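You operate a simulated robot arm through the tools that you are given. There is no shell and no other tool. Be economical: measure what you need, move in short steps, check, and stop when the job is done.

You are at the controls of a simulated two-armed robot. One attempt, no reset.

TASK
On the top of the long table, fold the yellow polishing cloth in half.

It is judged by the outcome, as a careful person would: the job done as asked, and still so three seconds after it is handed in. It fails if anything else is knocked over, pushed out of place, dropped, spilled or broken. Flat cloth is picked up by pressing the open fingertips on it (5 to 10 N) and closing them slowly along it; thin cloth reads only 2 to 8 mm in the jaws.

THE ROBOT
Two 7-joint arms with two-finger parallel grippers on one trunk, on a base that drives. Base frame: it is fixed to the floor where the robot stands at the start and does not move with it; the origin is under the middle of the robot, x ahead of it, y to its left, z up; the surface under the hand at the start is at about z = 0.86. Lengths are in m, angles in rad, forces in N, time in s.
The left shoulder is at the start at [0.05, 0.177, 1.104], the right one opposite. With the tool pointing down near the work surface each hand reaches from about 0.2 to 0.7 m from the robot's upright axis, wherever it stands, measured 20 degrees to its own side. Places, roughly: top of the long table [0.7, -0.6, 0.9]. Payload 3.43 kg a hand.
The TCP of each hand is the grasp point between the finger pads, 0.034 m short of the fingertips. In the tool frame z runs along the fingers and y along their closing line. Largest opening 0.128 m; finger width 0.024, thickness 0.012; the body of the gripper, 0.048 by 0.13 m, starts 0.096 m behind the TCP.
Orientation is that of the tool frame in the base frame, as a unit quaternion [x, y, z, w]. With the fingers straight down and closing along the base's y, the tool's x points along the base's -x, its y along +y and its z along -z.

THE INTERFACE
- The arms move only by the tool arm_command. It takes "left_deltas", "right_deltas" or both (then of equal length, played together; a hand with none holds still); each is a list that holds one entry, the list of rows, each a list of 7 numbers: the turn, a rotation vector about the tool's x, y, z in units of 180 degrees (1.0 is 180 degrees), then the shift along the tool's x, y, z in units of 300 mm (1.0 is 300 mm), then the gripper command, from -1 (fully open) to 1 (shut), values between in proportion. In form: [[[rx, ry, rz, tx, ty, tz, claw], ...]]. A call has 1 to 8 rows; each row is the pose to reach, as a shift and turn from the pose commanded when the call began, along the tool's axes at that moment. A call with a number of a shift or a turn outside -1 to 1 is refused whole. Each row takes 0.2 s and may step no farther than 0.05 m and 0.15 rad from the row before; otherwise, or with a gripper value out of range, the whole call is refused. A pose out of reach is approached as far as the arm can. The call stops where the force on the tool passes 40 N (or 10 N more than at its start, if that is more) or the arm is blocked; 0.2 s more then pass. Each finger travels about 0.108 m/s and halts on what it meets, pressing with about 41 N; the grip force reading is that of the motor and also rises with nothing between the fingers. The clock runs only during rows and for 0.2 s after the last one: add rows that repeat a pose to give the fingers time. The reply holds the time, the measured pose of the TCP, the force on the tool along the base axes, the opening and the grip force, in the units named above and with some noise, with the torque about the TCP (base axes, N m) and any sound that the robot's microphone picked up.
- Cameras (640 x 400 px; columns grow to the right, rows downward): "scene" is now at [0.1541, 0.007, 1.2583]; the picture's right is [0.08, -1.00, 0.00], its down [-0.62, -0.05, -0.78] and it looks along [0.78, 0.06, -0.63] (base axes); focal length 214 px, centre (320, 200). "left" rides on the left gripper at [0.076, 0.011, -0.16] in its tool frame; the picture's right is [-0.15, 0.99, 0.00], its down [-0.88, -0.13, -0.46] and it looks along [-0.45, -0.07, 0.89] (tool axes); focal length 234 px, centre (320, 200). "right" rides on the right gripper at [0.076, -0.011, -0.16] in its tool frame; the picture's right is [0.15, 0.99, 0.00], its down [-0.88, 0.13, -0.46] and it looks along [-0.45, 0.07, 0.89] (tool axes); focal length 234 px, centre (320, 200). There is no depth. A picture from a camera that has moved, and an enlarged one, comes with that camera's place and axes in the base frame and with its lens.
- camera(camera): a new picture of that camera. No time passes.
- move_column(by): slides the trunk up (or, below 0, down) by that many m; the arms and the scene camera ride with it, the base frame stays. It gives what a move gives, with no picture.
- drive_base(legs): drives the robot by 1 to 6 legs, each [ahead, turn to the left] in m and rad, along the robot's own axes; the way and the turn of a leg run together, so that a leg with both is an arc; at most 1.5 m and 3.142 rad a leg. The arms and the cameras ride along, it lands a little off, and it stops where it bumps. It gives what a move gives.
- pan_tilt(pan, tilt): turns the head with the scene camera to pan (to the left, within 1.396 rad either way) and tilt (down, from -0.506 to 1.204), counted from straight ahead of the robot. It gives what a move gives.
- close_up(camera, box): a new picture of the part [left, top, right, bottom] of that camera's present view, enlarged. No time passes.
- sign_off(): hands the job in; it is judged then, once.

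Work in short steps. Places have to be worked out from the pictures, the camera data and where the tool is seen: move nearer, look again, correct. Check each grasp and each placing, and mend what went wrong. You have 120 turns and 88 pictures in all, those below and enlarged ones among them. Open the grippers and draw the arms clear of the work before you hand the job in, unless the task says otherwise; then end with one line.

The tools are called as a command line: name --argument value ..., lists and objects as JSON in quotes. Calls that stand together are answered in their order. arm_command: Moves the arms, as the interface text tells. Its arguments: {"type":"object","properties":{"left_deltas":{"type":"array"},"right_deltas":{"type":"array"}},"required":[]} The other tools are called the same way: move_column (by) slides the trunk up or down; drive_base (legs) drives the base; pan_tilt (pan, tilt) turns the head that bears the scene camera; camera (camera) takes a picture; close_up (camera, box) takes an enlarged picture of a part of a camera's view; sign_off () hands the job in.

At the start:

```text
clock: 0.0
left_tcp_pos: [0.433, 0.0767, 1.0871]
left_ee_rot: [-0.001, 1.0, 0.0, 0.0]
left_force: [-0.8, -1.0, -0.3]
left_ft_torque: [-0.02, 0.02, -0.02]
left_opening: 0.1277
left_gripper_force: 0.1
right_tcp_pos: [0.3815, -0.3167, 1.0996]
right_ee_rot: [0.0, 1.0, -0.001, 0.0]
right_force: [0.8, 0.2, -0.6]
right_ft_torque: [-0.03, 0.0, -0.03]
right_opening: 0.128
right_gripper_force: 0.0
trunk travel left (down, up): [-0.275, 0.126]
robot x, y, heading: [0.0026, 0.0016, -0.001]
head pan, tilt: [0.082, 0.675]
```

scene: 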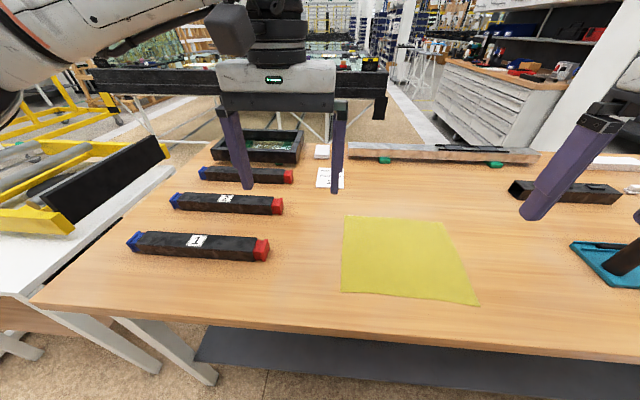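
right: 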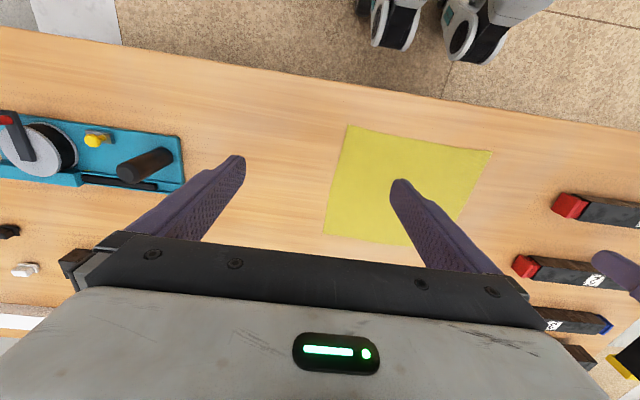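
left: 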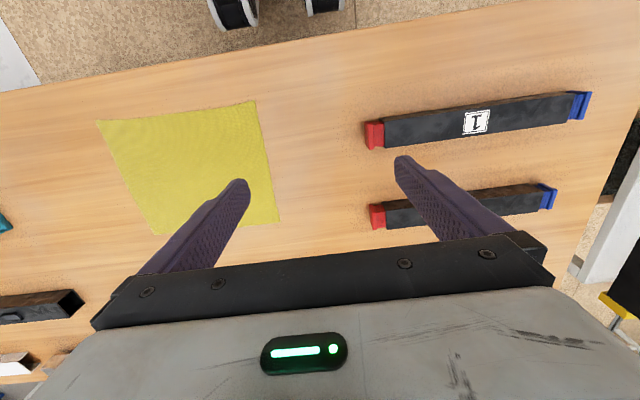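

From the scene and right views the cloth lies at about x 0.365–0.587, y −0.017 to −0.277. I will fold the near edge over the far edge, and start by bringing both hands above the near corners with narrowed jaws.

arm_command --left_deltas '[[[0, 0, 0, 0.027, -0.07, 0.087, 0.375], [0, 0, 0, 0.053, -0.141, 0.175, 0.375], [0, 0, 0, 0.08, -0.211, 0.262, 0.375], [0, 0, 0, 0.107, -0.281, 0.349, 0.375], [0, 0, 0, 0.133, -0.352, 0.437, 0.375], [0, 0, 0, 0.16, -0.422, 0.524, 0.375], [0, 0, 0, 0.16, -0.422, 0.524, 0.375]]]' --right_deltas '[[[0, 0, 0, 0.001, 0.04, 0.094, 0.375], [0, 0, 0, 0.002, 0.08, 0.188, 0.375], [0, 0, 0, 0.003, 0.12, 0.283, 0.375], [0, 0, 0, 0.004, 0.159, 0.377, 0.375], [0, 0, 0, 0.005, 0.199, 0.471, 0.375], [0, 0, 0, 0.005, 0.239, 0.565, 0.375], [0, 0, 0, 0.005, 0.239, 0.565, 0.375]]]'

camera --camera "scene"

camera --camera "right"

camera --camera "left"

```text
clock: 1.6
left_tcp_pos: [0.3863, -0.0512, 0.9271]
left_ee_rot: [-0.002, 1.0, 0.0, 0.0]
left_force: [0.5, 0.7, -1.2]
left_ft_torque: [-0.03, 0.01, 0.04]
left_opening: 0.0398
left_gripper_force: 0.1
right_tcp_pos: [0.3804, -0.2441, 0.9288]
right_ee_rot: [0.0, 1.0, 0.0, 0.0]
right_force: [-1.0, 0.7, -0.1]
right_ft_torque: [-0.06, 0.01, -0.01]
right_opening: 0.0402
right_gripper_force: 0.1
trunk travel left (down, up): [-0.275, 0.126]
robot x, y, heading: [-0.0004, 0.0015, -0.001]
head pan, tilt: [0.082, 0.675]
```

```text
84 pictures are left
camera scene: at [0.154, 0.0071, 1.2584], right [0.08, -1.0, 0.0], down [-0.62, -0.05, -0.78], along [0.78, 0.06, -0.63], focal length 214 px, centre (320, 200)
```

scene: 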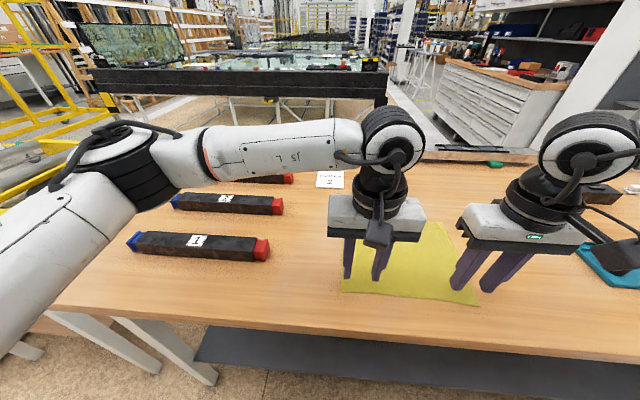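

```text
83 pictures are left
camera right: at [0.3051, -0.2549, 1.0899], right [-0.15, 0.99, 0.0], down [0.88, 0.13, 0.46], along [0.45, 0.07, -0.89], focal length 234 px, centre (320, 200)
```

right: 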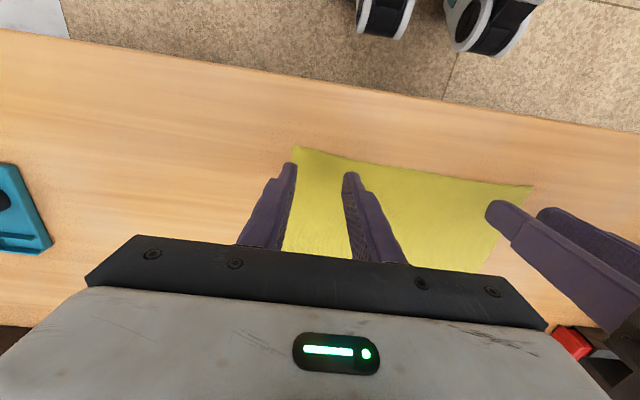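

```text
82 pictures are left
camera left: at [0.3103, -0.0387, 1.0873], right [0.14, 0.99, 0.0], down [0.88, -0.13, 0.46], along [0.45, -0.07, -0.89], focal length 234 px, centre (320, 200)
```

left: 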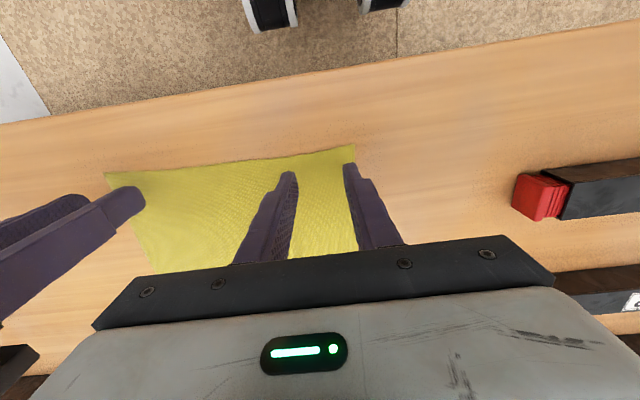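

Both jaws are centred over the near corners, with the fingers just inside the edges. I lower both to just above the cloth in small steps.

arm_command --left_deltas '[[[0, 0, 0, -0.006, 0, 0.04, 0.375], [0, 0, 0, -0.01, 0, 0.08, 0.375], [0, 0, 0, -0.01, 0, 0.1, 0.375], [0, 0, 0, -0.01, 0, 0.1, 0.375]]]' --right_deltas '[[[0, 0, 0, -0.006, 0, 0.045, 0.375], [0, 0, 0, -0.01, 0, 0.085, 0.375], [0, 0, 0, -0.01, 0, 0.105, 0.375], [0, 0, 0, -0.01, 0, 0.105, 0.375]]]'

```text
clock: 2.6
left_tcp_pos: [0.3897, -0.0515, 0.8992]
left_ee_rot: [-0.001, 1.0, 0.001, 0.0]
left_force: [-0.4, 0.0, -0.4]
left_ft_torque: [0.01, 0.02, 0.0]
left_opening: 0.04
left_gripper_force: 0.0
right_tcp_pos: [0.3839, -0.244, 0.8971]
right_ee_rot: [0.0, 1.0, 0.001, 0.0]
right_force: [-1.5, -0.2, -0.1]
right_ft_torque: [0.0, 0.01, -0.01]
right_opening: 0.0397
right_gripper_force: 0.1
trunk travel left (down, up): [-0.275, 0.126]
robot x, y, heading: [0.0018, 0.0041, -0.002]
head pan, tilt: [0.082, 0.675]
```

No contact yet; I go on down a few more millimetres.

arm_command --left_deltas '[[[0, 0, 0, 0, 0, 0.007, 0.375], [0, 0, 0, 0, 0, 0.013, 0.375], [0, 0, 0, 0, 0, 0.017, 0.375]]]' --right_deltas '[[[0, 0, 0, 0, 0, 0.005, 0.375], [0, 0, 0, 0, 0, 0.009, 0.375], [0, 0, 0, 0, 0, 0.012, 0.375]]]'

```text
clock: 3.4
left_tcp_pos: [0.3893, -0.0503, 0.8948]
left_ee_rot: [0.0, 1.0, -0.001, 0.001]
left_force: [0.4, 0.7, 5.0]
left_ft_torque: [0.1, 0.03, 0.01]
left_opening: 0.0399
left_gripper_force: 0.2
right_tcp_pos: [0.3835, -0.2438, 0.8938]
right_ee_rot: [0.001, 1.0, 0.0, 0.001]
right_force: [-0.3, -1.5, 5.5]
right_ft_torque: [-0.04, 0.05, -0.01]
right_opening: 0.04
right_gripper_force: 0.0
trunk travel left (down, up): [-0.275, 0.126]
robot x, y, heading: [0.0016, 0.0011, 0.002]
head pan, tilt: [0.082, 0.675]
```

Both tips press at about 5 N. I add a trace more and close slowly.

arm_command --left_deltas '[[[0, 0, 0, 0, 0, 0.002, 0.42], [0, 0, 0, 0, 0, 0.003, 0.47], [0, 0, 0, 0, 0, 0.003, 0.52], [0, 0, 0, 0, 0, 0.003, 0.57], [0, 0, 0, 0, 0, 0.003, 0.62], [0, 0, 0, 0, 0, 0.003, 0.67], [0, 0, 0, 0, 0, 0.003, 0.72], [0, 0, 0, 0, 0, 0.003, 0.77]]]' --right_deltas '[[[0, 0, 0, 0, 0, 0.002, 0.42], [0, 0, 0, 0, 0, 0.003, 0.47], [0, 0, 0, 0, 0, 0.003, 0.52], [0, 0, 0, 0, 0, 0.003, 0.57], [0, 0, 0, 0, 0, 0.003, 0.62], [0, 0, 0, 0, 0, 0.003, 0.67], [0, 0, 0, 0, 0, 0.003, 0.72], [0, 0, 0, 0, 0, 0.003, 0.77]]]'

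camera --camera "left"

camera --camera "right"

```text
clock: 5.2
left_tcp_pos: [0.3867, -0.0502, 0.8959]
left_ee_rot: [-0.001, 1.0, -0.002, 0.002]
left_force: [1.1, -3.1, 10.8]
left_ft_torque: [0.01, 0.03, 0.0]
left_opening: 0.0138
left_gripper_force: 0.1
right_tcp_pos: [0.3828, -0.2439, 0.8947]
right_ee_rot: [0.0, 1.0, 0.0, 0.002]
right_force: [0.3, 2.7, 21.2]
right_ft_torque: [0.1, 0.09, -0.01]
right_opening: 0.0128
right_gripper_force: 0.2
trunk travel left (down, up): [-0.275, 0.126]
robot x, y, heading: [0.004, -0.0031, -0.003]
head pan, tilt: [0.082, 0.675]
```

```text
81 pictures are left
camera left: at [0.3107, -0.0372, 1.0547], right [0.14, 0.99, 0.0], down [0.88, -0.13, 0.46], along [0.45, -0.07, -0.89], focal length 234 px, centre (320, 200)
```

left: 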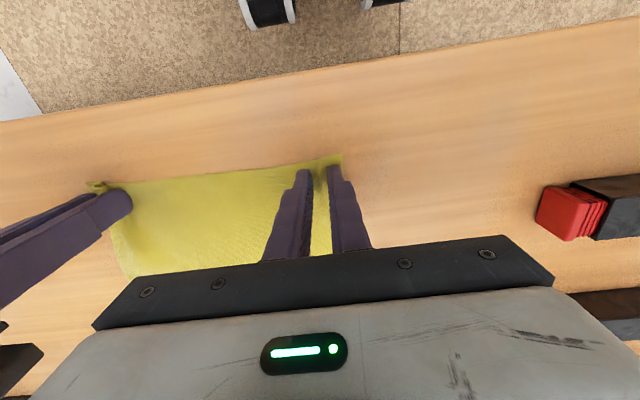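

```text
80 pictures are left
camera right: at [0.3074, -0.2552, 1.0556], right [-0.15, 0.99, 0.0], down [0.88, 0.13, 0.46], along [0.45, 0.07, -0.89], focal length 234 px, centre (320, 200)
```

right: 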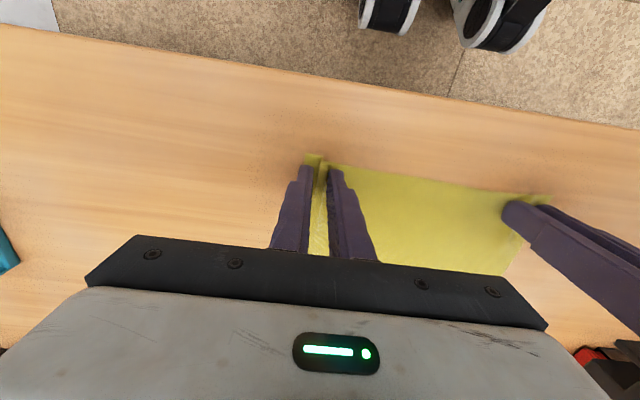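

Ridges are forming between the fingers of both hands. I ease the right hand's pressure slightly and finish closing.

arm_command --left_deltas '[[[0, 0, 0, 0, 0, 0, 0.82], [0, 0, 0, 0, 0, 0, 0.87], [0, 0, 0, 0, 0, 0, 0.92], [0, 0, 0, 0, 0, 0, 0.97], [0, 0, 0, 0, 0, 0, 1], [0, 0, 0, 0, 0, 0, 1], [0, 0, 0, 0, 0, 0, 1]]]' --right_deltas '[[[0, 0, 0, 0, 0, -0.002, 0.82], [0, 0, 0, 0, 0, -0.002, 0.87], [0, 0, 0, 0, 0, -0.002, 0.92], [0, 0, 0, 0, 0, -0.002, 0.97], [0, 0, 0, 0, 0, -0.002, 1], [0, 0, 0, 0, 0, -0.002, 1], [0, 0, 0, 0, 0, -0.002, 1]]]'

```text
clock: 6.8
left_tcp_pos: [0.3881, -0.0511, 0.8954]
left_ee_rot: [-0.001, 1.0, -0.002, 0.001]
left_force: [-0.4, -11.5, 13.3]
left_ft_torque: [-0.34, 0.04, 0.0]
left_opening: 0.0017
left_gripper_force: 36.8
right_tcp_pos: [0.382, -0.2438, 0.8942]
right_ee_rot: [0.0, 1.0, 0.0, 0.0]
right_force: [-1.3, 10.6, 12.1]
right_ft_torque: [0.4, 0.08, -0.02]
right_opening: 0.0055
right_gripper_force: 40.1
trunk travel left (down, up): [-0.275, 0.126]
robot x, y, heading: [0.0014, -0.0021, 0.001]
head pan, tilt: [0.082, 0.675]
```

Both jaws closed (1.7 mm left, 5.5 mm right), and the cloth pulls at 11 N between them, so both hold. I move each hand inward a little to slacken it, lift 4 cm and check.

arm_command --left_deltas '[[[0, 0, 0, 0, -0.01, -0.005, 1], [0, 0, 0, 0, -0.018, -0.03, 1], [0, 0, 0, 0, -0.018, -0.065, 1], [0, 0, 0, 0, -0.018, -0.1, 1], [0, 0, 0, 0, -0.018, -0.13, 1]]]' --right_deltas '[[[0, 0, 0, 0, 0.01, -0.005, 1], [0, 0, 0, 0, 0.018, -0.03, 1], [0, 0, 0, 0, 0.018, -0.065, 1], [0, 0, 0, 0, 0.018, -0.1, 1], [0, 0, 0, 0, 0.018, -0.13, 1]]]'

camera --camera "left"

camera --camera "scene"

```text
clock: 8.0
left_tcp_pos: [0.3912, -0.0535, 0.9324]
left_ee_rot: [-0.002, 1.0, 0.0, 0.0]
left_force: [0.3, -0.5, 0.5]
left_ft_torque: [0.02, -0.03, -0.01]
left_opening: 0.0016
left_gripper_force: 36.4
right_tcp_pos: [0.3817, -0.2387, 0.934]
right_ee_rot: [0.0, 1.0, 0.0, 0.0]
right_force: [0.5, -0.1, -0.2]
right_ft_torque: [0.0, -0.01, -0.01]
right_opening: 0.0016
right_gripper_force: 36.6
trunk travel left (down, up): [-0.275, 0.126]
robot x, y, heading: [-0.0012, 0.0025, 0.001]
head pan, tilt: [0.082, 0.675]
```

```text
79 pictures are left
camera left: at [0.3134, -0.0415, 1.093], right [0.14, 0.99, 0.0], down [0.88, -0.13, 0.46], along [0.45, -0.07, -0.89], focal length 234 px, centre (320, 200)
```

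left: 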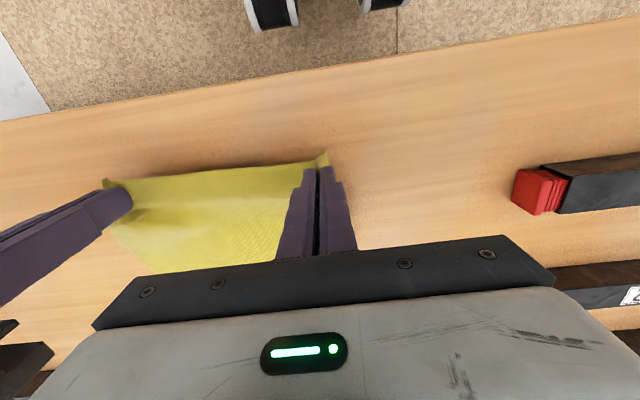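

```text
78 pictures are left
camera scene: at [0.154, 0.007, 1.2583], right [0.08, -1.0, 0.0], down [-0.62, -0.05, -0.78], along [0.78, 0.06, -0.63], focal length 214 px, centre (320, 200)
```

scene: 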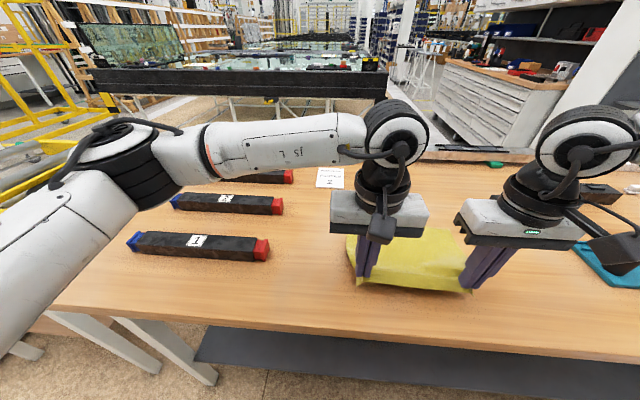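

Both corners are held and lifted. Now I carry them in an arc over the fold line (x≈0.476), leaning the hands forward as they go so that the edge turns over, and end just above the far edge.

arm_command --left_deltas '[[[0, 0.03, 0, -0.063, 0, -0.073, 1], [0, 0.06, 0, -0.14, 0, -0.12, 1], [0, 0.09, 0, -0.235, 0, -0.152, 1], [0, 0.12, 0, -0.345, 0, -0.159, 1], [0, 0.15, 0, -0.455, 0, -0.134, 1], [0, 0.18, 0, -0.547, 0, -0.072, 1], [0, 0.2, 0, -0.63, 0, -0.035, 1], [0, 0.22, 0, -0.662, 0, 0.036, 1]]]' --right_deltas '[[[0, 0.03, 0, -0.066, 0, -0.073, 1], [0, 0.06, 0, -0.146, 0, -0.12, 1], [0, 0.09, 0, -0.245, 0, -0.152, 1], [0, 0.12, 0, -0.359, 0, -0.159, 1], [0, 0.15, 0, -0.474, 0, -0.134, 1], [0, 0.18, 0, -0.57, 0, -0.072, 1], [0, 0.2, 0, -0.655, 0, -0.035, 1], [0, 0.22, 0, -0.69, 0, 0.036, 1]]]'

camera --camera "scene"

camera --camera "left"

camera --camera "right"

```text
clock: 9.2
left_tcp_pos: [0.483, -0.0499, 0.9775]
left_ee_rot: [0.014, 0.977, -0.02, -0.212]
left_force: [-1.0, -15.7, 0.3]
left_ft_torque: [-0.5, 0.02, 0.23]
left_opening: 0.0018
left_gripper_force: 37.1
left hand out of reach, approached as far as the arm can: row 4, 5
right_tcp_pos: [0.4715, -0.2449, 0.9803]
right_ee_rot: [-0.009, 0.978, 0.016, -0.21]
right_force: [1.9, 15.0, -0.9]
right_ft_torque: [0.47, -0.03, -0.22]
right_opening: 0.0017
right_gripper_force: 36.8
right hand out of reach, approached as far as the arm can: row 4, 5
trunk travel left (down, up): [-0.275, 0.126]
robot x, y, heading: [0.0007, -0.0058, 0.002]
head pan, tilt: [0.082, 0.675]
stopped in row 5 (right hand): the force on the tool passed its limit at 43 N (the readings are from after the stop); the commanded pose is now the measured one
```

```text
77 pictures are left
camera scene: at [0.1547, 0.0082, 1.2582], right [0.08, -1.0, 0.0], down [-0.62, -0.05, -0.78], along [0.78, 0.06, -0.63], focal length 214 px, centre (320, 200)
```

scene: 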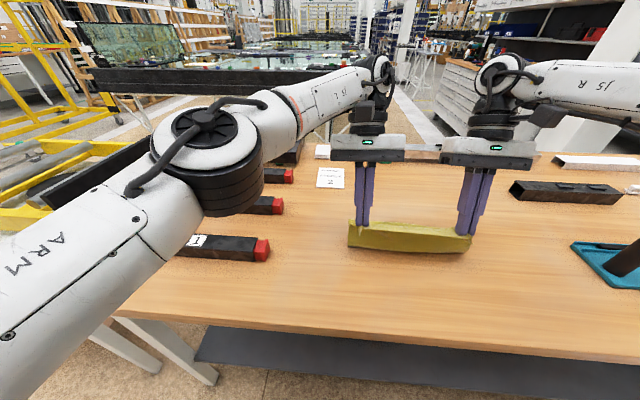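

```text
76 pictures are left
camera left: at [0.4795, -0.0305, 1.1541], right [0.15, 0.98, -0.1], down [0.99, -0.14, 0.06], along [0.04, -0.11, -0.99], focal length 234 px, centre (320, 200)
```

left: 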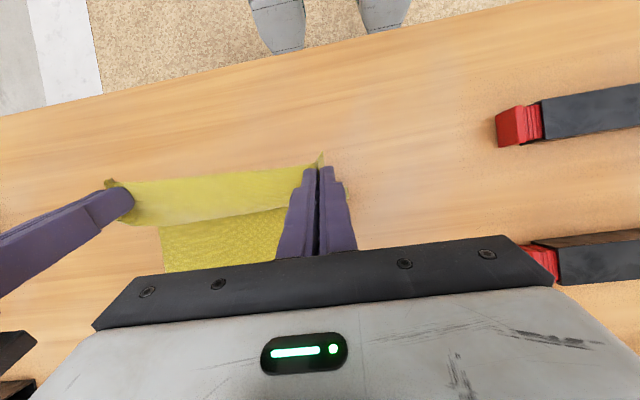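

```text
75 pictures are left
camera right: at [0.4693, -0.2635, 1.1584], right [-0.14, 0.98, 0.1], down [0.99, 0.14, 0.06], along [0.05, 0.1, -0.99], focal length 234 px, centre (320, 200)
```

right: 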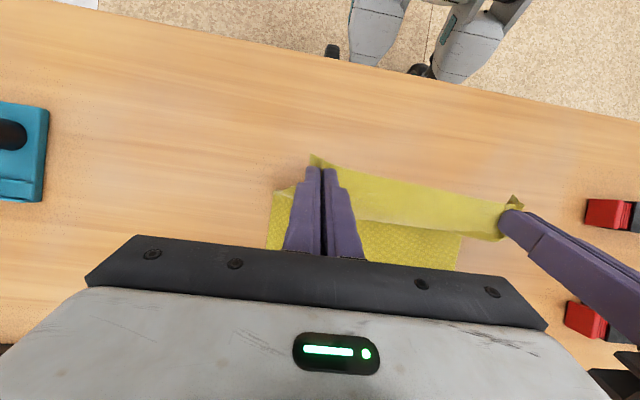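

The lean ran out of reach and the hands spread, tightening the cloth (15 N), but the fold is well on its way. I bring the hands together by 6 mm each, ease the lean, and carry on forward.

arm_command --left_deltas '[[[-0.005, -0.02, -0.006, 0, -0.01, 0, 1], [-0.01, -0.04, -0.011, 0, -0.02, 0, 1], [-0.01, -0.048, -0.011, -0.056, -0.02, -0.022, 1], [-0.01, -0.048, -0.011, -0.113, -0.02, -0.041, 1], [-0.01, -0.048, -0.011, -0.171, -0.02, -0.034, 1], [-0.01, -0.048, -0.011, -0.232, -0.02, -0.022, 1]]]' --right_deltas '[[[0.005, -0.02, 0.004, 0, 0.01, 0, 1], [0.009, -0.04, 0.008, 0, 0.02, 0, 1], [0.009, -0.048, 0.008, -0.071, 0.02, -0.021, 1], [0.009, -0.048, 0.008, -0.142, 0.02, -0.043, 1], [0.009, -0.048, 0.008, -0.206, 0.02, -0.039, 1], [0.009, -0.048, 0.008, -0.269, 0.02, -0.028, 1]]]'

camera --camera "left"

camera --camera "right"

```text
clock: 10.3
left_tcp_pos: [0.5242, -0.0428, 0.9837]
left_ee_rot: [-0.019, 0.99, -0.03, -0.138]
left_force: [-2.8, -21.1, -1.0]
left_ft_torque: [-0.71, 0.09, 0.17]
left_opening: 0.0015
left_gripper_force: 36.9
left hand out of reach, approached as far as the arm can: row 4, 5
right_tcp_pos: [0.5019, -0.239, 0.9736]
right_ee_rot: [-0.004, 0.991, 0.015, -0.132]
right_force: [3.2, 22.0, 2.2]
right_ft_torque: [0.77, -0.09, -0.18]
right_opening: 0.0019
right_gripper_force: 36.4
right hand out of reach, approached as far as the arm can: row 4, 5
trunk travel left (down, up): [-0.275, 0.126]
robot x, y, heading: [0.0024, -0.002, 0.0]
head pan, tilt: [0.082, 0.675]
stopped in row 5 (left hand): the force on the tool passed its limit at 45 N (the readings are from after the stop); the commanded pose is now the measured one
```

```text
74 pictures are left
camera left: at [0.4935, -0.022, 1.1568], right [0.1, 0.99, -0.09], down [0.98, -0.08, 0.2], along [0.19, -0.11, -0.97], focal length 234 px, centre (320, 200)
```

left: 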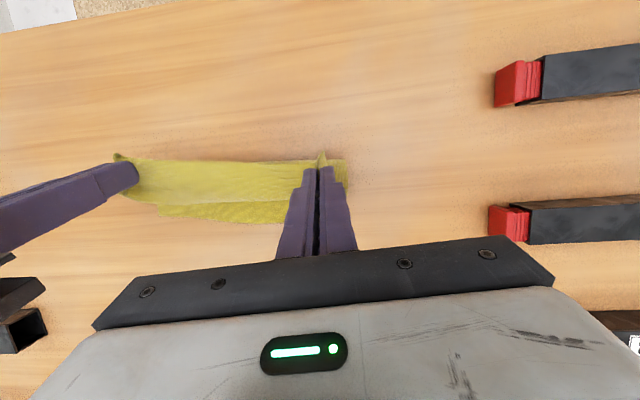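

```text
73 pictures are left
camera right: at [0.4719, -0.2557, 1.1482], right [-0.15, 0.99, 0.07], down [0.97, 0.13, 0.22], along [0.2, 0.1, -0.97], focal length 234 px, centre (320, 200)
```

right: 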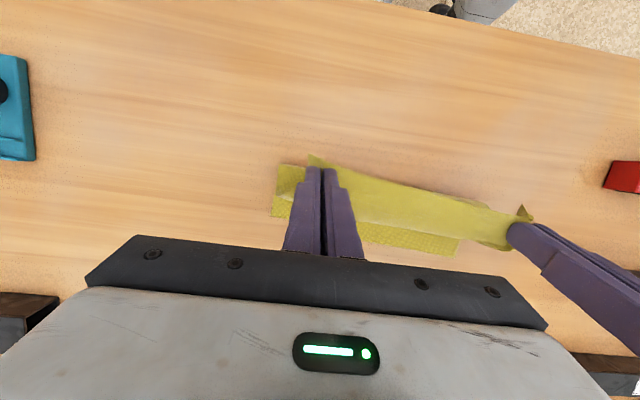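

The lean is what exceeds reach. I bring both hands upright at x≈0.51, matched in height and 0.185 m apart to slacken the cloth.

arm_command --left_deltas '[[[-0.006, -0.03, 0.004, 0.014, -0.015, 0.01, 1], [-0.013, -0.06, 0.008, 0.028, -0.03, 0.02, 1], [-0.019, -0.0885, 0.012, 0.041, -0.03, 0.028, 1], [-0.019, -0.0885, 0.012, 0.041, -0.03, 0.028, 1]]]' --right_deltas '[[[0.003, -0.028, 0.001, -0.007, 0.004, -0.008, 1], [0.006, -0.056, 0.002, -0.014, 0.007, -0.016, 1], [0.0096, -0.0843, 0.0025, -0.021, 0.007, -0.023, 1], [0.0096, -0.0843, 0.0025, -0.021, 0.007, -0.023, 1]]]'

camera --camera "scene"

```text
clock: 11.3
left_tcp_pos: [0.5094, -0.0515, 0.9794]
left_ee_rot: [0.002, 1.0, 0.006, 0.002]
left_force: [-0.4, -8.2, -0.3]
left_ft_torque: [-0.34, 0.0, -0.02]
left_opening: 0.0017
left_gripper_force: 36.0
right_tcp_pos: [0.5094, -0.2402, 0.9782]
right_ee_rot: [0.002, 1.0, -0.005, -0.001]
right_force: [-0.5, 8.2, 0.5]
right_ft_torque: [0.33, 0.03, 0.02]
right_opening: 0.0018
right_gripper_force: 36.1
trunk travel left (down, up): [-0.275, 0.126]
robot x, y, heading: [-0.0001, -0.0002, -0.003]
head pan, tilt: [0.082, 0.675]
```

```text
72 pictures are left
camera scene: at [0.1543, 0.0068, 1.2583], right [0.08, -1.0, 0.0], down [-0.62, -0.05, -0.78], along [0.78, 0.06, -0.63], focal length 214 px, centre (320, 200)
```

scene: 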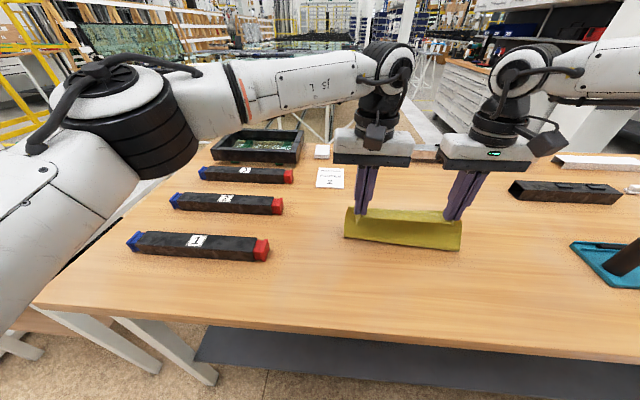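

Hands are upright and level; the fold line now stands near x≈0.49–0.50. I slacken by 3 mm more each side, move forward and down towards the far edge, then look.

arm_command --left_deltas '[[[0, 0, 0, -0.02, -0.01, 0.01, 1], [0, 0, 0, -0.06, -0.01, 0.03, 1], [0, 0, 0, -0.1, -0.01, 0.07, 1], [0, 0, 0, -0.13, -0.01, 0.13, 1], [0, 0, 0, -0.14, -0.01, 0.18, 1]]]' --right_deltas '[[[0, 0, 0, -0.02, 0.01, 0.01, 1], [0, 0, 0, -0.06, 0.01, 0.03, 1], [0, 0, 0, -0.1, 0.01, 0.07, 1], [0, 0, 0, -0.13, 0.01, 0.13, 1], [0, 0, 0, -0.14, 0.01, 0.18, 1]]]'

camera --camera "left"

camera --camera "right"

close_up --camera "scene" --box '[300, 140, 500, 265]'

```text
clock: 12.5
left_tcp_pos: [0.5522, -0.0535, 0.9253]
left_ee_rot: [0.0, 1.0, 0.008, 0.001]
left_force: [-0.1, -0.3, 0.4]
left_ft_torque: [-0.02, 0.01, 0.03]
left_opening: 0.0018
left_gripper_force: 36.0
right_tcp_pos: [0.5521, -0.2379, 0.9235]
right_ee_rot: [0.002, 1.0, -0.005, 0.002]
right_force: [0.4, 0.1, -0.1]
right_ft_torque: [-0.01, 0.05, -0.01]
right_opening: 0.0016
right_gripper_force: 36.9
trunk travel left (down, up): [-0.275, 0.126]
robot x, y, heading: [0.0027, 0.0003, -0.004]
head pan, tilt: [0.082, 0.675]
```

```text
71 pictures are left
camera left: at [0.4744, -0.0441, 1.0853], right [0.15, 0.99, 0.01], down [0.88, -0.14, 0.46], along [0.45, -0.06, -0.89], focal length 234 px, centre (320, 200)
```

left: 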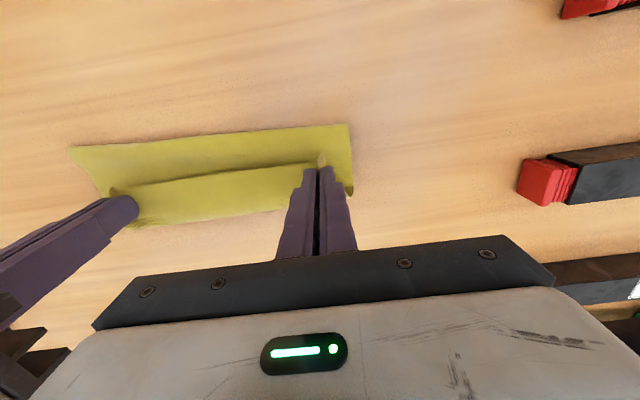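

```text
70 pictures are left
camera right: at [0.4769, -0.2485, 1.0845], right [-0.14, 0.99, -0.01], down [0.88, 0.13, 0.46], along [0.45, 0.06, -0.89], focal length 234 px, centre (320, 200)
```

right: 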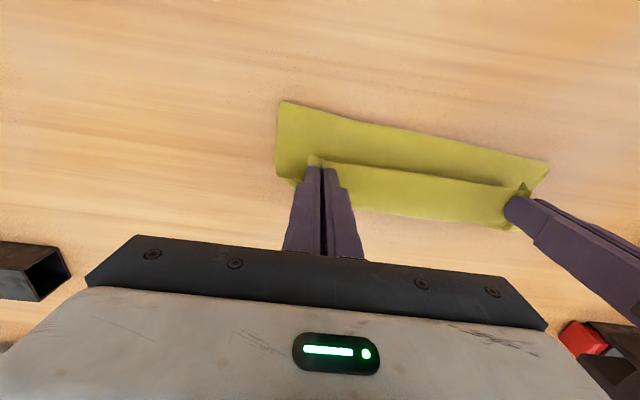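

```text
3.20 times, centred on (400, 202) of scene
camera zoom: at [0.1543, 0.0069, 1.2583], right [0.08, -1.0, 0.0], down [-0.62, -0.05, -0.78], along [0.78, 0.06, -0.63], focal length 686 px, centre (64, 192)
```

zoom: 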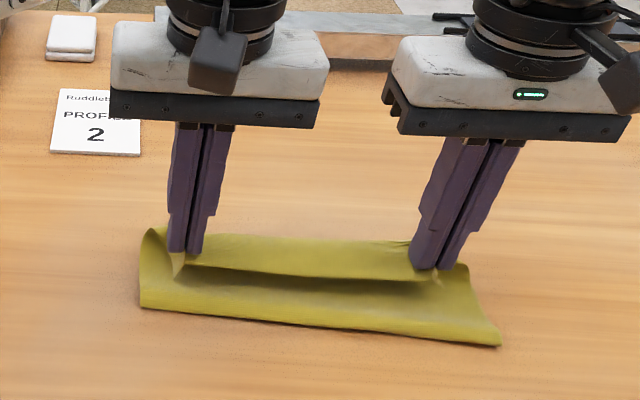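

The cloth is folded over, with the gripped rim still turned back at the fingers. I lower both to the table at x≈0.56 and open the jaws, then see how it settles.

arm_command --left_deltas '[[[0, 0, 0, -0.02, 0, 0.03, 1], [0, 0, 0, -0.04, 0, 0.06, 1], [0, 0, 0, -0.04, 0, 0.085, 1], [0, 0, 0, -0.04, 0, 0.085, 0.9], [0, 0, 0, -0.04, 0, 0.085, 0.7], [0, 0, 0, -0.04, 0, 0.085, 0.5], [0, 0, 0, -0.04, 0, 0.085, 0.4]]]' --right_deltas '[[[0, 0, 0, -0.02, 0, 0.03, 1], [0, 0, 0, -0.04, 0, 0.06, 1], [0, 0, 0, -0.04, 0, 0.08, 1], [0, 0, 0, -0.04, 0, 0.08, 0.9], [0, 0, 0, -0.04, 0, 0.08, 0.7], [0, 0, 0, -0.04, 0, 0.08, 0.5], [0, 0, 0, -0.04, 0, 0.08, 0.4]]]'

camera --camera "left"

camera --camera "right"

close_up --camera "scene" --box '[300, 140, 500, 265]'

```text
clock: 14.1
left_tcp_pos: [0.5641, -0.0536, 0.8999]
left_ee_rot: [0.002, 1.0, 0.007, 0.002]
left_force: [0.6, 0.9, -0.2]
left_ft_torque: [0.0, -0.03, -0.02]
left_opening: 0.0385
left_gripper_force: 0.0
right_tcp_pos: [0.552, -0.2451, 0.9041]
right_ee_rot: [0.002, 1.0, -0.005, 0.0]
right_force: [-0.2, -0.5, -0.1]
right_ft_torque: [0.02, -0.02, 0.02]
right_opening: 0.0382
right_gripper_force: 0.0
right hand out of reach, approached as far as the arm can: row 1, 2, 3, 4, 5, 6, 7
trunk travel left (down, up): [-0.275, 0.126]
robot x, y, heading: [0.0009, -0.0013, 0.002]
head pan, tilt: [0.082, 0.675]
```

```text
68 pictures are left
camera left: at [0.4875, -0.0442, 1.0588], right [0.15, 0.99, 0.01], down [0.88, -0.14, 0.46], along [0.45, -0.06, -0.89], focal length 234 px, centre (320, 200)
```

left: 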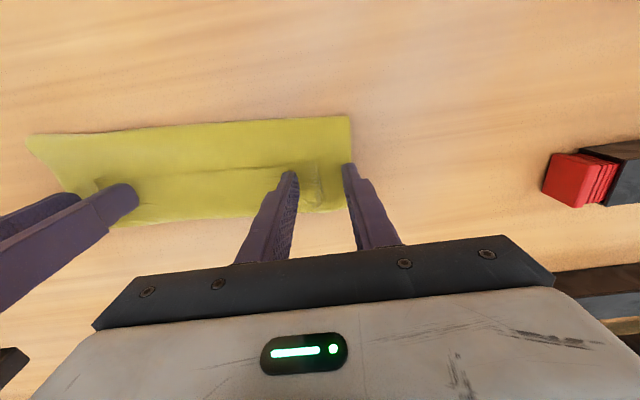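

```text
67 pictures are left
camera right: at [0.4772, -0.2557, 1.0649], right [-0.14, 0.99, -0.01], down [0.88, 0.13, 0.45], along [0.45, 0.06, -0.89], focal length 234 px, centre (320, 200)
```

right: 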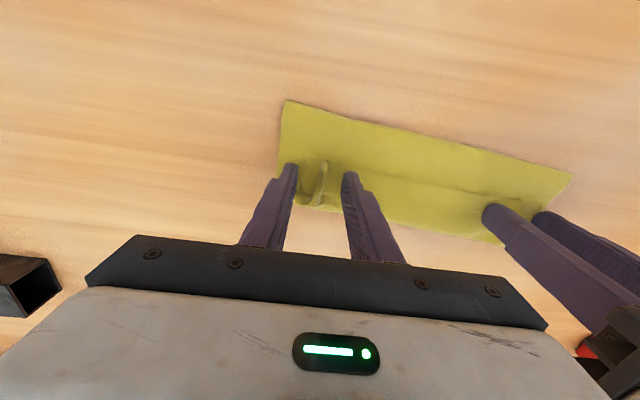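

```text
3.20 times, centred on (400, 202) of scene
camera zoom: at [0.1542, 0.0069, 1.2583], right [0.08, -1.0, 0.0], down [-0.62, -0.05, -0.78], along [0.78, 0.06, -0.63], focal length 686 px, centre (64, 192)
```

zoom: 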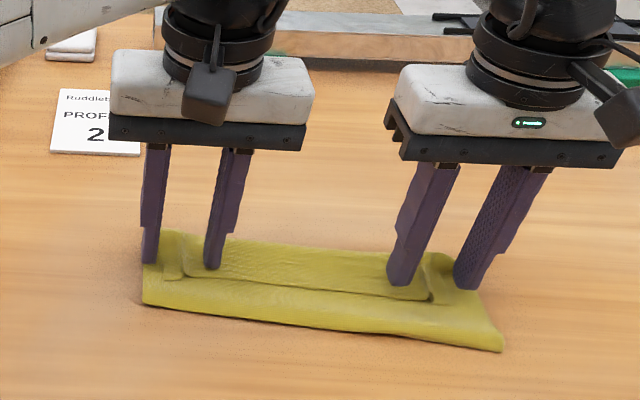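

The rim is turned back on top and the split is uneven (lower ≈0.083, upper ≈0.13), and leaning forward is out of reach. The better way is to unfold it again towards me, draw it a bit nearer, then fold the far edge towards me, where the wrists can turn the rim over properly. The pinched ridges still stand between the fingers, so I close on them again.

arm_command --left_deltas '[[[0, 0, 0, 0.01, 0, 0.008, 0.45], [0, 0, 0, 0.01, 0, 0.008, 0.55], [0, 0, 0, 0.01, 0, 0.008, 0.65], [0, 0, 0, 0.01, 0, 0.008, 0.75], [0, 0, 0, 0.01, 0, 0.008, 0.85], [0, 0, 0, 0.01, 0, 0.008, 0.95], [0, 0, 0, 0.01, 0, 0.008, 1], [0, 0, 0, 0.01, 0, 0.008, 1]]]' --right_deltas '[[[0, 0, 0, 0.01, 0, 0.015, 0.45], [0, 0, 0, 0.013, 0, 0.022, 0.55], [0, 0, 0, 0.013, 0, 0.022, 0.65], [0, 0, 0, 0.013, 0, 0.022, 0.75], [0, 0, 0, 0.013, 0, 0.022, 0.85], [0, 0, 0, 0.013, 0, 0.022, 0.95], [0, 0, 0, 0.013, 0, 0.022, 1], [0, 0, 0, 0.013, 0, 0.022, 1]]]'

close_up --camera "scene" --box '[300, 140, 500, 265]'

```text
clock: 15.9
left_tcp_pos: [0.5605, -0.0551, 0.8968]
left_ee_rot: [0.003, 1.0, 0.005, 0.002]
left_force: [-0.6, -8.8, 2.0]
left_ft_torque: [-0.3, 0.04, -0.02]
left_opening: 0.0018
left_gripper_force: 35.8
right_tcp_pos: [0.5479, -0.2449, 0.8973]
right_ee_rot: [0.0, 1.0, -0.005, 0.0]
right_force: [0.4, 9.0, 1.1]
right_ft_torque: [0.29, -0.04, 0.01]
right_opening: 0.0018
right_gripper_force: 36.7
trunk travel left (down, up): [-0.275, 0.126]
robot x, y, heading: [-0.0011, 0.0038, 0.003]
head pan, tilt: [0.082, 0.675]
```

```text
3.20 times, centred on (400, 202) of scene
camera zoom: at [0.154, 0.0069, 1.2584], right [0.08, -1.0, 0.0], down [-0.62, -0.05, -0.78], along [0.78, 0.06, -0.63], focal length 686 px, centre (64, 192)
```

zoom: 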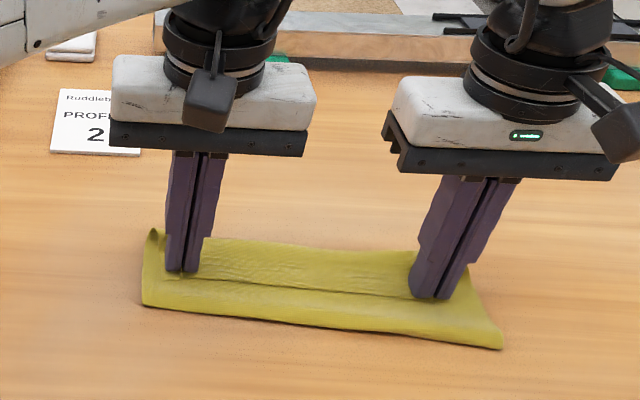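

Both hold again. I slacken slightly, lift and carry the edge back towards the robot to unfold.

arm_command --left_deltas '[[[0, 0, 0, 0, -0.01, -0.067, 1], [0, 0, 0, 0.033, -0.013, -0.15, 1], [0, 0, 0, 0.1, -0.013, -0.217, 1], [0, 0, 0, 0.217, -0.013, -0.233, 1], [0, 0, 0, 0.35, -0.013, -0.217, 1], [0, 0, 0, 0.483, -0.013, -0.167, 1], [0, 0, 0, 0.6, -0.013, -0.1, 1], [0, 0, 0, 0.65, -0.013, -0.05, 1]]]' --right_deltas '[[[0, 0, 0, 0, 0.01, -0.067, 1], [0, 0, 0, 0.033, 0.013, -0.15, 1], [0, 0, 0, 0.1, 0.013, -0.217, 1], [0, 0, 0, 0.21, 0.013, -0.233, 1], [0, 0, 0, 0.333, 0.013, -0.217, 1], [0, 0, 0, 0.46, 0.013, -0.167, 1], [0, 0, 0, 0.57, 0.013, -0.1, 1], [0, 0, 0, 0.617, 0.013, -0.05, 1]]]'

camera --camera "scene"

camera --camera "right"

```text
clock: 17.7
left_tcp_pos: [0.3645, -0.0578, 0.9102]
left_ee_rot: [0.001, 1.0, 0.006, 0.002]
left_force: [0.0, 0.5, 0.5]
left_ft_torque: [0.02, -0.01, -0.01]
left_opening: 0.0017
left_gripper_force: 36.5
right_tcp_pos: [0.364, -0.2401, 0.9118]
right_ee_rot: [0.001, 1.0, -0.005, 0.0]
right_force: [-0.3, -0.7, -0.5]
right_ft_torque: [0.01, 0.01, -0.01]
right_opening: 0.0019
right_gripper_force: 36.1
trunk travel left (down, up): [-0.275, 0.126]
robot x, y, heading: [-0.0001, 0.0003, -0.001]
head pan, tilt: [0.082, 0.675]
```

```text
64 pictures are left
camera scene: at [0.1542, 0.0069, 1.2584], right [0.08, -1.0, 0.0], down [-0.62, -0.05, -0.78], along [0.78, 0.06, -0.63], focal length 214 px, centre (320, 200)
```

scene: 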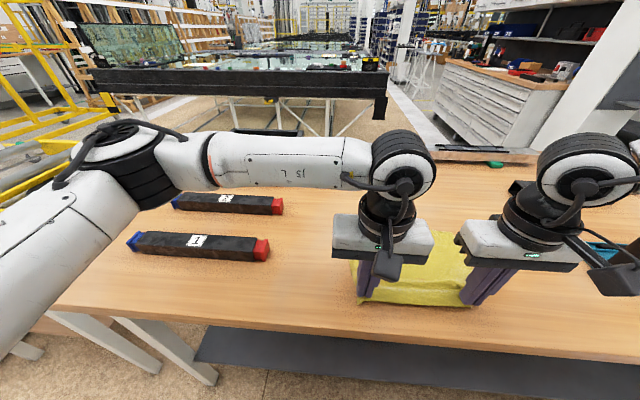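

```text
63 pictures are left
camera right: at [0.2897, -0.2513, 1.0738], right [-0.14, 0.99, -0.01], down [0.88, 0.13, 0.45], along [0.45, 0.06, -0.89], focal length 234 px, centre (320, 200)
```

right: 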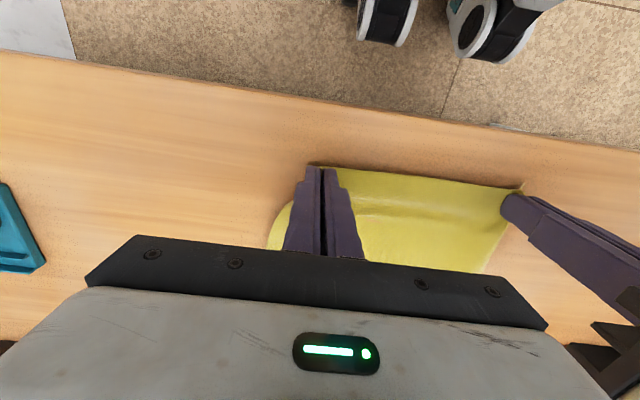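

It is unfolded. I draw it about 1 cm nearer while lowering to the table and then open the jaws.

arm_command --left_deltas '[[[0, 0, 0, 0.03, 0.005, 0.02, 1], [0, 0, 0, 0.04, 0.01, 0.035, 1], [0, 0, 0, 0.04, 0.012, 0.045, 1], [0, 0, 0, 0.04, 0.012, 0.045, 0.9], [0, 0, 0, 0.04, 0.012, 0.045, 0.7], [0, 0, 0, 0.04, 0.012, 0.045, 0.5], [0, 0, 0, 0.04, 0.012, 0.045, 0.3], [0, 0, 0, 0.04, 0.012, 0.045, 0.3]]]' --right_deltas '[[[0, 0, 0, 0.03, -0.005, 0.025, 1], [0, 0, 0, 0.04, -0.01, 0.04, 1], [0, 0, 0, 0.04, -0.012, 0.05, 1], [0, 0, 0, 0.04, -0.012, 0.05, 0.9], [0, 0, 0, 0.04, -0.012, 0.05, 0.7], [0, 0, 0, 0.04, -0.012, 0.05, 0.5], [0, 0, 0, 0.04, -0.012, 0.05, 0.3], [0, 0, 0, 0.04, -0.012, 0.05, 0.3]]]'

arm_command --left_deltas '[[[0, 0, 0, 0, 0, -0.1, 0.3], [0, 0, 0, 0, 0, -0.25, 0.3], [0, 0, 0, 0.05, 0.1, -0.4, 0.3], [0, 0, 0, 0.05, 0.2, -0.5, 0.3], [0, 0, 0, 0.05, 0.35, -0.5, 0.3]]]' --right_deltas '[[[0, 0, 0, 0, 0, -0.1, 0.3], [0, 0, 0, 0, 0, -0.25, 0.3], [0, 0, 0, 0.05, -0.1, -0.4, 0.3], [0, 0, 0, 0.05, -0.2, -0.5, 0.3], [0, 0, 0, 0.05, -0.35, -0.5, 0.3]]]'

camera --camera "scene"

camera --camera "right"

camera --camera "left"

```text
clock: 19.5
left_tcp_pos: [0.354, -0.0526, 0.8982]
left_ee_rot: [0.001, 1.0, 0.006, 0.002]
left_force: [0.4, 0.3, -0.6]
left_ft_torque: [0.0, -0.01, 0.03]
left_opening: 0.0448
left_gripper_force: 0.0
right_tcp_pos: [0.3512, -0.2467, 0.8988]
right_ee_rot: [0.002, 1.0, -0.006, -0.001]
right_force: [0.3, 0.4, 0.2]
right_ft_torque: [-0.02, -0.02, -0.04]
right_opening: 0.0448
right_gripper_force: 0.1
trunk travel left (down, up): [-0.275, 0.126]
robot x, y, heading: [0.0001, 0.0019, -0.003]
head pan, tilt: [0.082, 0.675]
```

```text
refused: row 3 steps farther than a row can; nothing moved
```

```text
62 pictures are left
camera scene: at [0.1542, 0.0069, 1.2583], right [0.08, -1.0, 0.0], down [-0.62, -0.05, -0.78], along [0.78, 0.06, -0.63], focal length 214 px, centre (320, 200)
```

scene: 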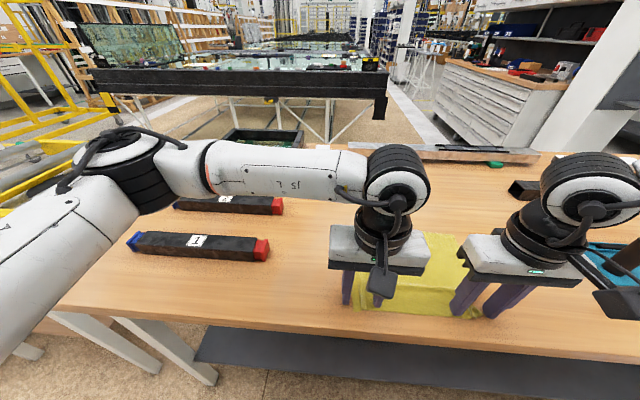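

```text
61 pictures are left
camera right: at [0.2767, -0.2558, 1.059], right [-0.14, 0.99, -0.01], down [0.88, 0.13, 0.45], along [0.45, 0.06, -0.89], focal length 234 px, centre (320, 200)
```

right: 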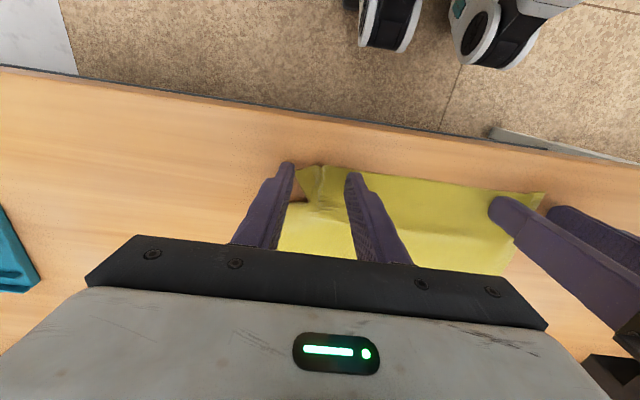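

```text
60 pictures are left
camera left: at [0.2767, -0.0428, 1.0574], right [0.15, 0.99, 0.01], down [0.88, -0.14, 0.46], along [0.45, -0.06, -0.89], focal length 234 px, centre (320, 200)
```

left: 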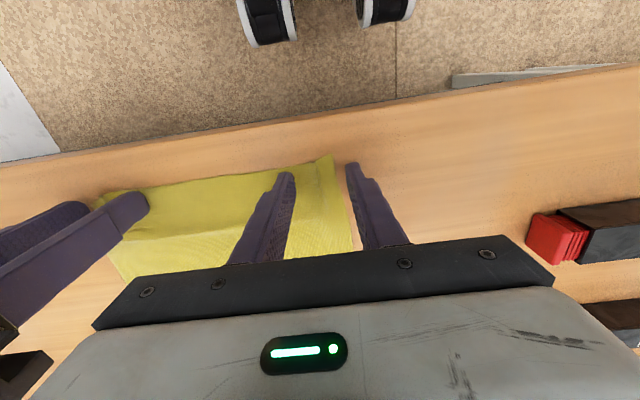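

Released; the earlier lift was refused for step size. I lift clear in smaller steps and move the hands apart to see the whole cloth.

arm_command --left_deltas '[[[0, 0, 0, 0, 0, -0.08, 0.3], [0, 0, 0, 0, 0, -0.2, 0.3], [0, 0, 0, 0, 0.07, -0.32, 0.3], [0, 0, 0, 0, 0.17, -0.42, 0.3], [0, 0, 0, 0, 0.3, -0.5, 0.3], [0, 0, 0, 0, 0.44, -0.5, 0.3]]]' --right_deltas '[[[0, 0, 0, 0, 0, -0.08, 0.3], [0, 0, 0, 0, 0, -0.2, 0.3], [0, 0, 0, 0, -0.07, -0.32, 0.3], [0, 0, 0, 0, -0.17, -0.42, 0.3], [0, 0, 0, 0, -0.3, -0.5, 0.3], [0, 0, 0, 0, -0.44, -0.5, 0.3]]]'

camera --camera "scene"

close_up --camera "scene" --box '[310, 200, 510, 325]'

```text
clock: 20.9
left_tcp_pos: [0.3557, 0.0807, 1.051]
left_ee_rot: [0.002, 1.0, 0.007, 0.001]
left_force: [0.5, -1.2, 0.0]
left_ft_torque: [0.0, -0.01, 0.0]
left_opening: 0.0448
left_gripper_force: 0.0
right_tcp_pos: [0.3486, -0.3778, 1.0469]
right_ee_rot: [0.001, 1.0, -0.005, -0.001]
right_force: [0.9, -1.2, -0.8]
right_ft_torque: [-0.02, 0.0, -0.05]
right_opening: 0.0445
right_gripper_force: 0.1
trunk travel left (down, up): [-0.275, 0.126]
robot x, y, heading: [-0.001, 0.0065, 0.002]
head pan, tilt: [0.082, 0.675]
```

```text
59 pictures are left
camera scene: at [0.1542, 0.007, 1.2583], right [0.08, -1.0, 0.0], down [-0.62, -0.05, -0.78], along [0.78, 0.06, -0.63], focal length 214 px, centre (320, 200)
```

scene: 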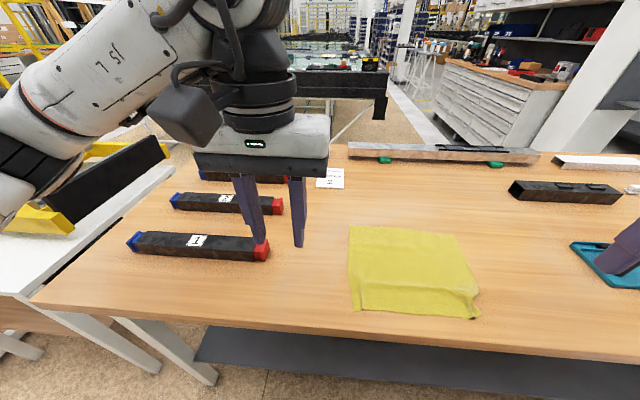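

```text
3.20 times, centred on (410, 262) of scene
camera zoom: at [0.1542, 0.007, 1.2583], right [0.08, -1.0, 0.0], down [-0.62, -0.05, -0.78], along [0.78, 0.06, -0.63], focal length 686 px, centre (32, 0)
```

zoom: 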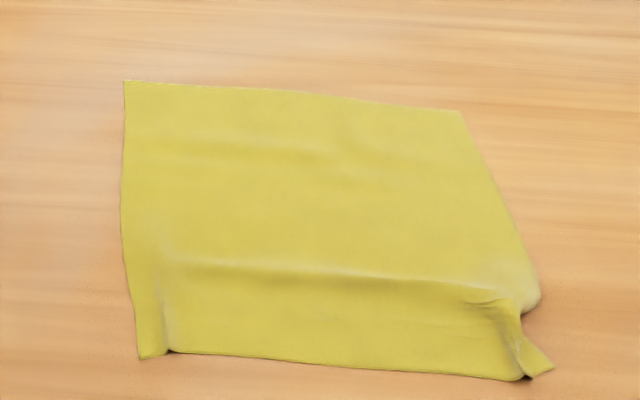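

Cloth is almost flat again: far edge from (0.550, −0.037) to (0.539, −0.296), near edge at x≈0.335–0.345. I bring both hands above the far corners for a narrower bite right at the rim.

arm_command --left_deltas '[[[0, 0, 0, -0.08, -0.062, 0.052, 0.53], [0, 0, 0, -0.16, -0.123, 0.105, 0.53], [0, 0, 0, -0.24, -0.185, 0.157, 0.53], [0, 0, 0, -0.32, -0.247, 0.21, 0.53], [0, 0, 0, -0.4, -0.308, 0.262, 0.53], [0, 0, 0, -0.48, -0.37, 0.315, 0.53], [0, 0, 0, -0.56, -0.431, 0.367, 0.53], [0, 0, 0, -0.64, -0.493, 0.42, 0.53]]]' --right_deltas '[[[0, 0, 0, -0.078, 0.047, 0.051, 0.53], [0, 0, 0, -0.157, 0.093, 0.102, 0.53], [0, 0, 0, -0.235, 0.14, 0.153, 0.53], [0, 0, 0, -0.314, 0.186, 0.203, 0.53], [0, 0, 0, -0.392, 0.233, 0.254, 0.53], [0, 0, 0, -0.471, 0.28, 0.305, 0.53], [0, 0, 0, -0.55, 0.326, 0.356, 0.53], [0, 0, 0, -0.628, 0.373, 0.407, 0.53]]]'

camera --camera "right"

camera --camera "left"

close_up --camera "scene" --box '[300, 150, 500, 275]'

```text
clock: 22.7
left_tcp_pos: [0.5497, -0.0702, 0.9199]
left_ee_rot: [0.002, 1.0, 0.007, 0.002]
left_force: [0.0, 0.0, 0.4]
left_ft_torque: [-0.02, 0.04, 0.01]
left_opening: 0.0304
left_gripper_force: 0.2
right_tcp_pos: [0.5387, -0.2709, 0.9225]
right_ee_rot: [0.001, 1.0, -0.005, -0.001]
right_force: [-0.1, 0.7, -0.9]
right_ft_torque: [0.01, -0.03, 0.02]
right_opening: 0.0299
right_gripper_force: 0.0
trunk travel left (down, up): [-0.275, 0.126]
robot x, y, heading: [0.0021, -0.0009, 0.002]
head pan, tilt: [0.082, 0.675]
```

```text
57 pictures are left
camera right: at [0.463, -0.2802, 1.0837], right [-0.14, 0.99, -0.01], down [0.88, 0.13, 0.45], along [0.45, 0.06, -0.89], focal length 234 px, centre (320, 200)
```

right: 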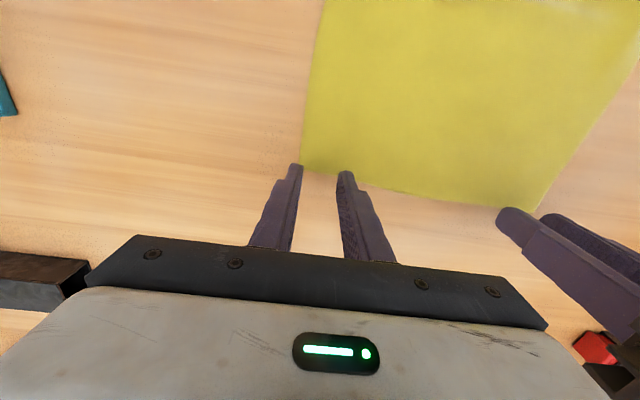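

```text
56 pictures are left
camera left: at [0.4729, -0.0604, 1.08], right [0.15, 0.99, 0.01], down [0.88, -0.14, 0.46], along [0.45, -0.06, -0.89], focal length 234 px, centre (320, 200)
```

left: 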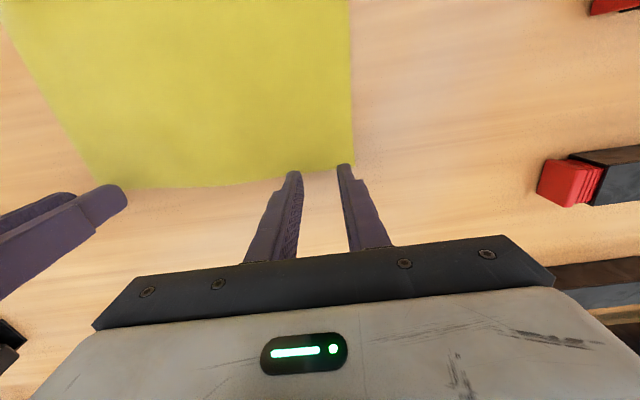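

```text
3.20 times, centred on (400, 212) of scene
camera zoom: at [0.1548, 0.006, 1.2582], right [0.08, -1.0, 0.0], down [-0.62, -0.05, -0.78], along [0.78, 0.06, -0.63], focal length 686 px, centre (64, 160)
```

zoom: 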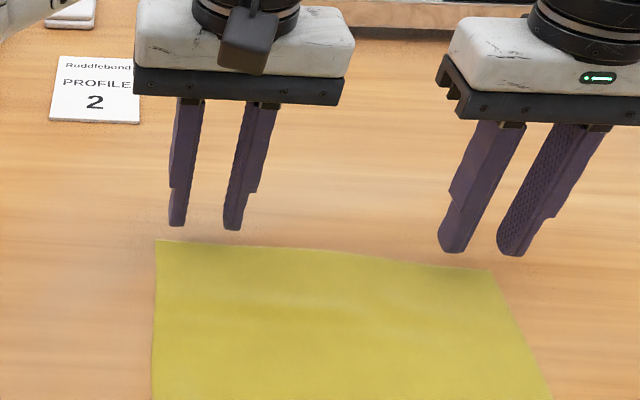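

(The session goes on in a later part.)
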